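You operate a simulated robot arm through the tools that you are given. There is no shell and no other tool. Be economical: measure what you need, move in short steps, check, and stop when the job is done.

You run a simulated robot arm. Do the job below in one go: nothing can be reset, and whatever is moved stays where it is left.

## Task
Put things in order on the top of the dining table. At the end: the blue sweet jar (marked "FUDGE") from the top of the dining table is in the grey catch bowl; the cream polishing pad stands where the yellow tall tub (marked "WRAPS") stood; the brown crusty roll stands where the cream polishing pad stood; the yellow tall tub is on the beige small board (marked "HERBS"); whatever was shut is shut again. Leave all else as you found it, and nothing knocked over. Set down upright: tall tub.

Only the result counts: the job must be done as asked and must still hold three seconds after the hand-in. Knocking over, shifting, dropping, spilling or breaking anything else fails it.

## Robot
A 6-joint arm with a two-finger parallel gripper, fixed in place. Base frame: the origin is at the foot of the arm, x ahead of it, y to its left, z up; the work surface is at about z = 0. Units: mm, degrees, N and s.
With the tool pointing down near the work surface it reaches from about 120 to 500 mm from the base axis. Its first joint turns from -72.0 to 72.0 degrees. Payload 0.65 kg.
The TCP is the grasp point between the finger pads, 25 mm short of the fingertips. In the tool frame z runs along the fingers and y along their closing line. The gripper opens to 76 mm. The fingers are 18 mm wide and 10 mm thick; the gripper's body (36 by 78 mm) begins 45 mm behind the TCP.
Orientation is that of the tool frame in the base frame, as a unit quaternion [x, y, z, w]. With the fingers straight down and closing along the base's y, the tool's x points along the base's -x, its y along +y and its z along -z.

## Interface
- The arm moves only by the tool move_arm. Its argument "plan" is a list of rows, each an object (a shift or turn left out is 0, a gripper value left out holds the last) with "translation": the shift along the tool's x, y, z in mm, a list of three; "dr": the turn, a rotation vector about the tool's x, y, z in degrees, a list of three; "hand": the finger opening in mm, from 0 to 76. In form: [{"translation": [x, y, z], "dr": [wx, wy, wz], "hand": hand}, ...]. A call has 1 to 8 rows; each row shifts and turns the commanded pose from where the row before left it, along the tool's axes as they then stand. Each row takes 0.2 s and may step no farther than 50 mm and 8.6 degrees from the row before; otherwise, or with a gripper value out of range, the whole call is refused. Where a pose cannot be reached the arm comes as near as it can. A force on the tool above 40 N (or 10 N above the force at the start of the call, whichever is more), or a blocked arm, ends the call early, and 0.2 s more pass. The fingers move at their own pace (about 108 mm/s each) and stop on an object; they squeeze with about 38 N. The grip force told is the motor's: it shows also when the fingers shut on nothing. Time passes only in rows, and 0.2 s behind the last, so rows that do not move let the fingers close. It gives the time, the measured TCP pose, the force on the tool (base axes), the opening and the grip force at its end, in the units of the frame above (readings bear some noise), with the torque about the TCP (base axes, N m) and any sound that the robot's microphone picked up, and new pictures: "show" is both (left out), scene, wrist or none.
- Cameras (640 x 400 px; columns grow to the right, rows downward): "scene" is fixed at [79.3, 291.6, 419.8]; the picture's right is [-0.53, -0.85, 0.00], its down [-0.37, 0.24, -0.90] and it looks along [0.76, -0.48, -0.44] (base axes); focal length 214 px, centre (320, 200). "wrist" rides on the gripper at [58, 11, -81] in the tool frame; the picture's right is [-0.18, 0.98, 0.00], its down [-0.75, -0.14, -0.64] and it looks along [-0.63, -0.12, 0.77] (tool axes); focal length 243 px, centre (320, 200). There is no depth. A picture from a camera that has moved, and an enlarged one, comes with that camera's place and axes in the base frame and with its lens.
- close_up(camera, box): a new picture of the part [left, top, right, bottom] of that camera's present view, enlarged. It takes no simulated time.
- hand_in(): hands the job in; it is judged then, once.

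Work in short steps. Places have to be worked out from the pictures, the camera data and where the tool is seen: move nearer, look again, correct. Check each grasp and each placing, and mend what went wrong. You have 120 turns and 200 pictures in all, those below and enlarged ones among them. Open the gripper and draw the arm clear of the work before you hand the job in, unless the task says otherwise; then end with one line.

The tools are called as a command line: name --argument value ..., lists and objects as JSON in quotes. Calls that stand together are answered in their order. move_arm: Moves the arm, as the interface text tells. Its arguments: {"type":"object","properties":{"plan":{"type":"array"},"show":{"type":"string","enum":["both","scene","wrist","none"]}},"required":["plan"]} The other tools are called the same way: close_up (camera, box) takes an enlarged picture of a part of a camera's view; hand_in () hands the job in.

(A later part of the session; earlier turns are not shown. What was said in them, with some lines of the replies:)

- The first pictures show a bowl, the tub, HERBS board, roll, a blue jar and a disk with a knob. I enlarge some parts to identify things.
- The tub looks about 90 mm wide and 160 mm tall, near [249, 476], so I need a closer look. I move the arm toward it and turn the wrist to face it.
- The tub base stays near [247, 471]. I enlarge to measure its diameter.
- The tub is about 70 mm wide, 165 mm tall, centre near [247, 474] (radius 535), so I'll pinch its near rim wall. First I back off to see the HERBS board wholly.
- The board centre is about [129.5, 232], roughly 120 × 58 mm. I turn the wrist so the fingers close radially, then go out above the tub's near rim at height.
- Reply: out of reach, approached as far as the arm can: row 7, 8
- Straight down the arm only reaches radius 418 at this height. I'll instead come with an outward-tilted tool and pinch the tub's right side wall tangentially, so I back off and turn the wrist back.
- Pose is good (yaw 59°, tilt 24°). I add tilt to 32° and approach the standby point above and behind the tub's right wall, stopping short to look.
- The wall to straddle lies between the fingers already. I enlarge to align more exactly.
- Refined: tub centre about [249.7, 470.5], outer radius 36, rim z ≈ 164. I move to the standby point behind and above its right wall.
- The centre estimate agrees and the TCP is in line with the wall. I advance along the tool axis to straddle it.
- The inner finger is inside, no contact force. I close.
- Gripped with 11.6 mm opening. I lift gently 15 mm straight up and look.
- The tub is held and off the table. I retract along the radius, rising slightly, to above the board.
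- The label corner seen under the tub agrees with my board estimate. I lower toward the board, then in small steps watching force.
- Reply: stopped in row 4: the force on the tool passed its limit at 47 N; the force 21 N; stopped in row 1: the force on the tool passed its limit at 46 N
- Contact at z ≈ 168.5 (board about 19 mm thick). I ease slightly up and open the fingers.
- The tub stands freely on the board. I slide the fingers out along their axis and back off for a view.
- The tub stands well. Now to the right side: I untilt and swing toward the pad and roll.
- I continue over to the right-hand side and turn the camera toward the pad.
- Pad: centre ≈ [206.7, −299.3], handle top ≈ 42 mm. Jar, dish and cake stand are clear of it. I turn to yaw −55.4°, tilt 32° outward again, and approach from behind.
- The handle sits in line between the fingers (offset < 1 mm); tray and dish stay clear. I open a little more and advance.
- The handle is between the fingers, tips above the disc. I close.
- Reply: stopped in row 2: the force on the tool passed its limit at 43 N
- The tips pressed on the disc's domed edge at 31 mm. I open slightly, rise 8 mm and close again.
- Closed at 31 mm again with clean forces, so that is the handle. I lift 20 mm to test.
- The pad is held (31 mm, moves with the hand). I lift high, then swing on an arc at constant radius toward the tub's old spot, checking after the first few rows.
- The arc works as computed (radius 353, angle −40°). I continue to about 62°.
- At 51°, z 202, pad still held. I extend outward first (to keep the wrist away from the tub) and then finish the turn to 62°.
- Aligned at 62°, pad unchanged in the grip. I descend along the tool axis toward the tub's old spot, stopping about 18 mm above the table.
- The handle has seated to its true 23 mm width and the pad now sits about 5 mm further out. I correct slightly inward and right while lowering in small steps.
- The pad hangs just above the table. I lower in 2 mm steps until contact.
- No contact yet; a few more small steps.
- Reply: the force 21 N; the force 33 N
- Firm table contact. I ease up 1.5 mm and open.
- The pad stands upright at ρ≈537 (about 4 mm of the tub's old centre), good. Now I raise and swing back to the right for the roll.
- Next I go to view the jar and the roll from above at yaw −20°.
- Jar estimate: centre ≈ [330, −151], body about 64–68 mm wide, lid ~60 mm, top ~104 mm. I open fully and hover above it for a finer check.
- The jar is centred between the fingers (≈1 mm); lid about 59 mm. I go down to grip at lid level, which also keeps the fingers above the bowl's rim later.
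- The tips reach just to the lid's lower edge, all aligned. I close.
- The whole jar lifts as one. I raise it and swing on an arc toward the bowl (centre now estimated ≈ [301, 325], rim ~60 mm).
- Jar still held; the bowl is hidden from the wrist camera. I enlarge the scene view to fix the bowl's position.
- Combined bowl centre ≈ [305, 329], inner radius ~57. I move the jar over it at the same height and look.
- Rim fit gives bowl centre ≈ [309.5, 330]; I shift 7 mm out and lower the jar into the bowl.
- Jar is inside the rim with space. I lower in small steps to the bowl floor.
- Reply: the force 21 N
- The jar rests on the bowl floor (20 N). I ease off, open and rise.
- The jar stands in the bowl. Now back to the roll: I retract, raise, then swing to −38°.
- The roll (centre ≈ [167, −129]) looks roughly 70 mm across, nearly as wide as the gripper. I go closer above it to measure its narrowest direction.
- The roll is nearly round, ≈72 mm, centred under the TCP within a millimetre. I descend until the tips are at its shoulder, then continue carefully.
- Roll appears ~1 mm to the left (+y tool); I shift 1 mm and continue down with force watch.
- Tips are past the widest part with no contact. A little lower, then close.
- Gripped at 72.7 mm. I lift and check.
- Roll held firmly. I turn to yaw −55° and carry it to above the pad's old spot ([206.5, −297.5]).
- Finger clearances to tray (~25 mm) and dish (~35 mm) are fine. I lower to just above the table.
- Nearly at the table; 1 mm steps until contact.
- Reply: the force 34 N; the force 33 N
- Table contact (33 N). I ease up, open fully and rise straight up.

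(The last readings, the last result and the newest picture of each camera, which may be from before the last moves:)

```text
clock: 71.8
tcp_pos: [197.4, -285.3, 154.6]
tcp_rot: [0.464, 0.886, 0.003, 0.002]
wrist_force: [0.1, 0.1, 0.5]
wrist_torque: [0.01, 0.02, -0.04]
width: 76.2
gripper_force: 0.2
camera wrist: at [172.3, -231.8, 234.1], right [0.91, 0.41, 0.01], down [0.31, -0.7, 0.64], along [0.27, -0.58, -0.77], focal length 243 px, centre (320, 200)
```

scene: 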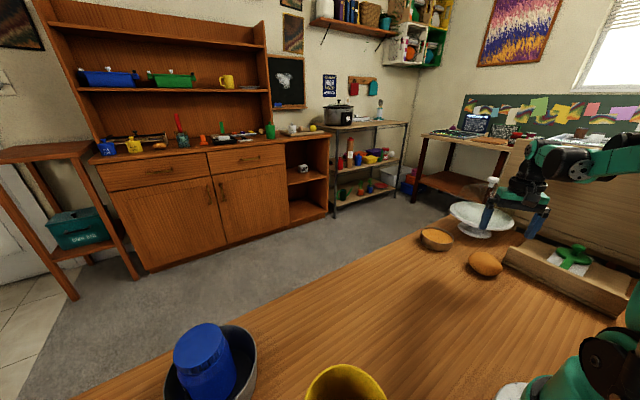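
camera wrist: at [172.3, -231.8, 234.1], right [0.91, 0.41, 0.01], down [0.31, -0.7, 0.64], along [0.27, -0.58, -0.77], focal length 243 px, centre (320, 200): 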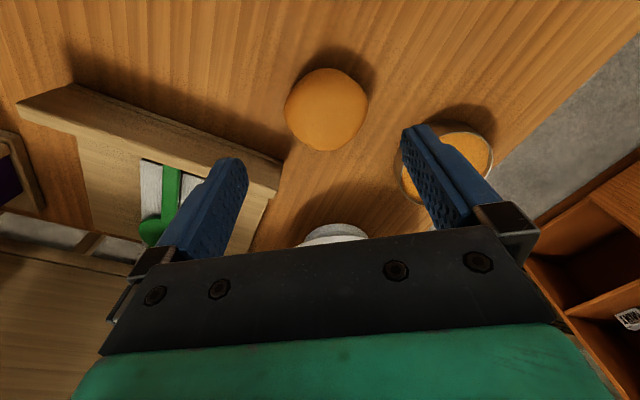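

The roll sits where the pad was. I retract, raise and swing back for a last check of the tub, board, pad and bowl.

move_arm --plan '[{"translation": [40, 0, -28]}, {"translation": [40, 0, -28]}, {"translation": [40, 0, -28]}, {"translation": [30, 0, -28]}, {"translation": [1.9, 26.7, 0], "dr": [0, 0, -8.06]}, {"translation": [1.9, 26.7, 0], "dr": [0, 0, -8.06]}, {"translation": [1.9, 26.7, 0], "dr": [0, 0, -8.06]}, {"translation": [1.9, 26.7, 0], "dr": [0, 0, -8.06]}]' --show "none"

move_arm --plan '[{"translation": [1.9, 26.7, 0], "dr": [0, 0, -8.06]}, {"translation": [1.9, 26.7, 0], "dr": [0, 0, -8.06]}, {"translation": [1.9, 26.7, 0], "dr": [0, 0, -8.06]}, {"translation": [1.9, 26.7, 0], "dr": [0, 0, -8.06]}, {"translation": [1.9, 26.7, 0], "dr": [0, 0, -8.06]}, {"translation": [1.9, 26.7, 0], "dr": [0, 0, -8.06]}, {"translation": [1.9, 26.7, 0], "dr": [0, 0, -8.06]}]'

```text
clock: 73.6
tcp_pos: [177.8, -80.1, 266.9]
tcp_rot: [0.198, 0.98, 0.002, 0.003]
wrist_force: [-0.6, -0.2, 0.5]
wrist_torque: [-0.02, -0.02, 0.01]
width: 76.0
gripper_force: 0.1
```

```text
clock: 75.2
tcp_pos: [161.9, 98.5, 268.3]
tcp_rot: [-0.289, 0.957, 0.001, 0.003]
wrist_force: [0.1, 0.3, 1.1]
wrist_torque: [-0.02, -0.02, 0.03]
width: 75.9
gripper_force: 0.1
camera wrist: at [106.1, 76.0, 347.5], right [-0.39, 0.92, 0.0], down [0.7, 0.3, 0.65], along [0.6, 0.25, -0.76], focal length 243 px, centre (320, 200)
```

scene: 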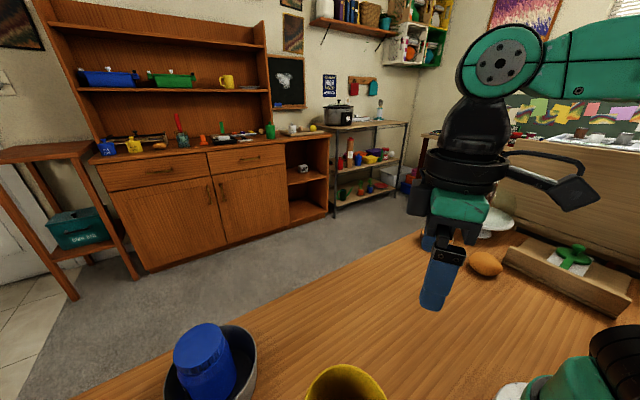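
wrist: 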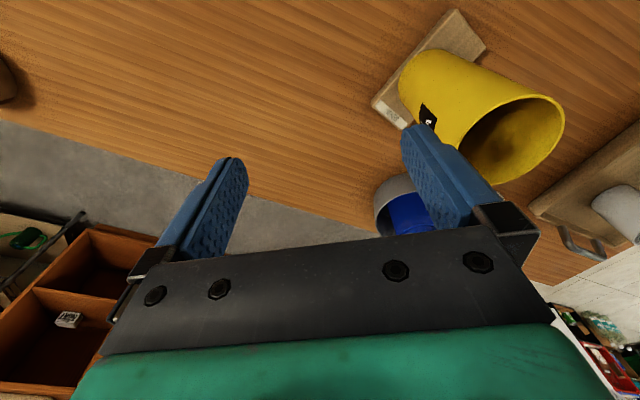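

The tub stands upright on the board. One enlarged look confirms placement.

close_up --camera "wrist" --box '[340, 0, 580, 200]'

```text
2.00 times, centred on (460, 100) of wrist
camera zoom: at [106.1, 76.0, 347.5], right [-0.39, 0.92, 0.0], down [0.7, 0.3, 0.65], along [0.6, 0.25, -0.76], focal length 485 px, centre (40, 400)
```

zoom: 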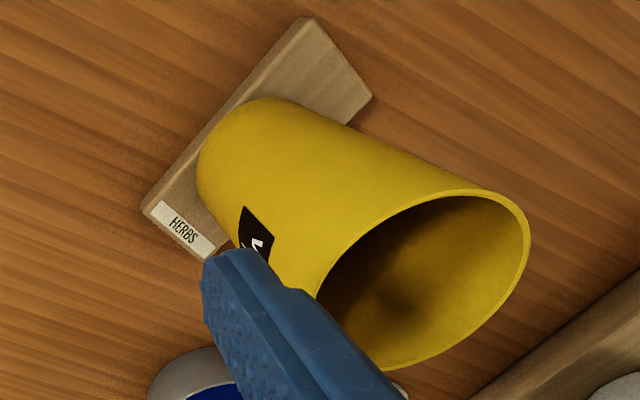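

Everything is in place, the gripper is open and the arm is clear. I hand in.

hand_in

```text
The job is handed in.
```

I handed the job in with every item placed as asked: the fudge jar is in the grey bowl, the tub is upright on the HERBS board, the polishing pad is where the tub stood (about 4 mm off by my measurement), and the roll is where the pad stood. I opened nothing that was shut, and saw nothing else shifted or knocked over.
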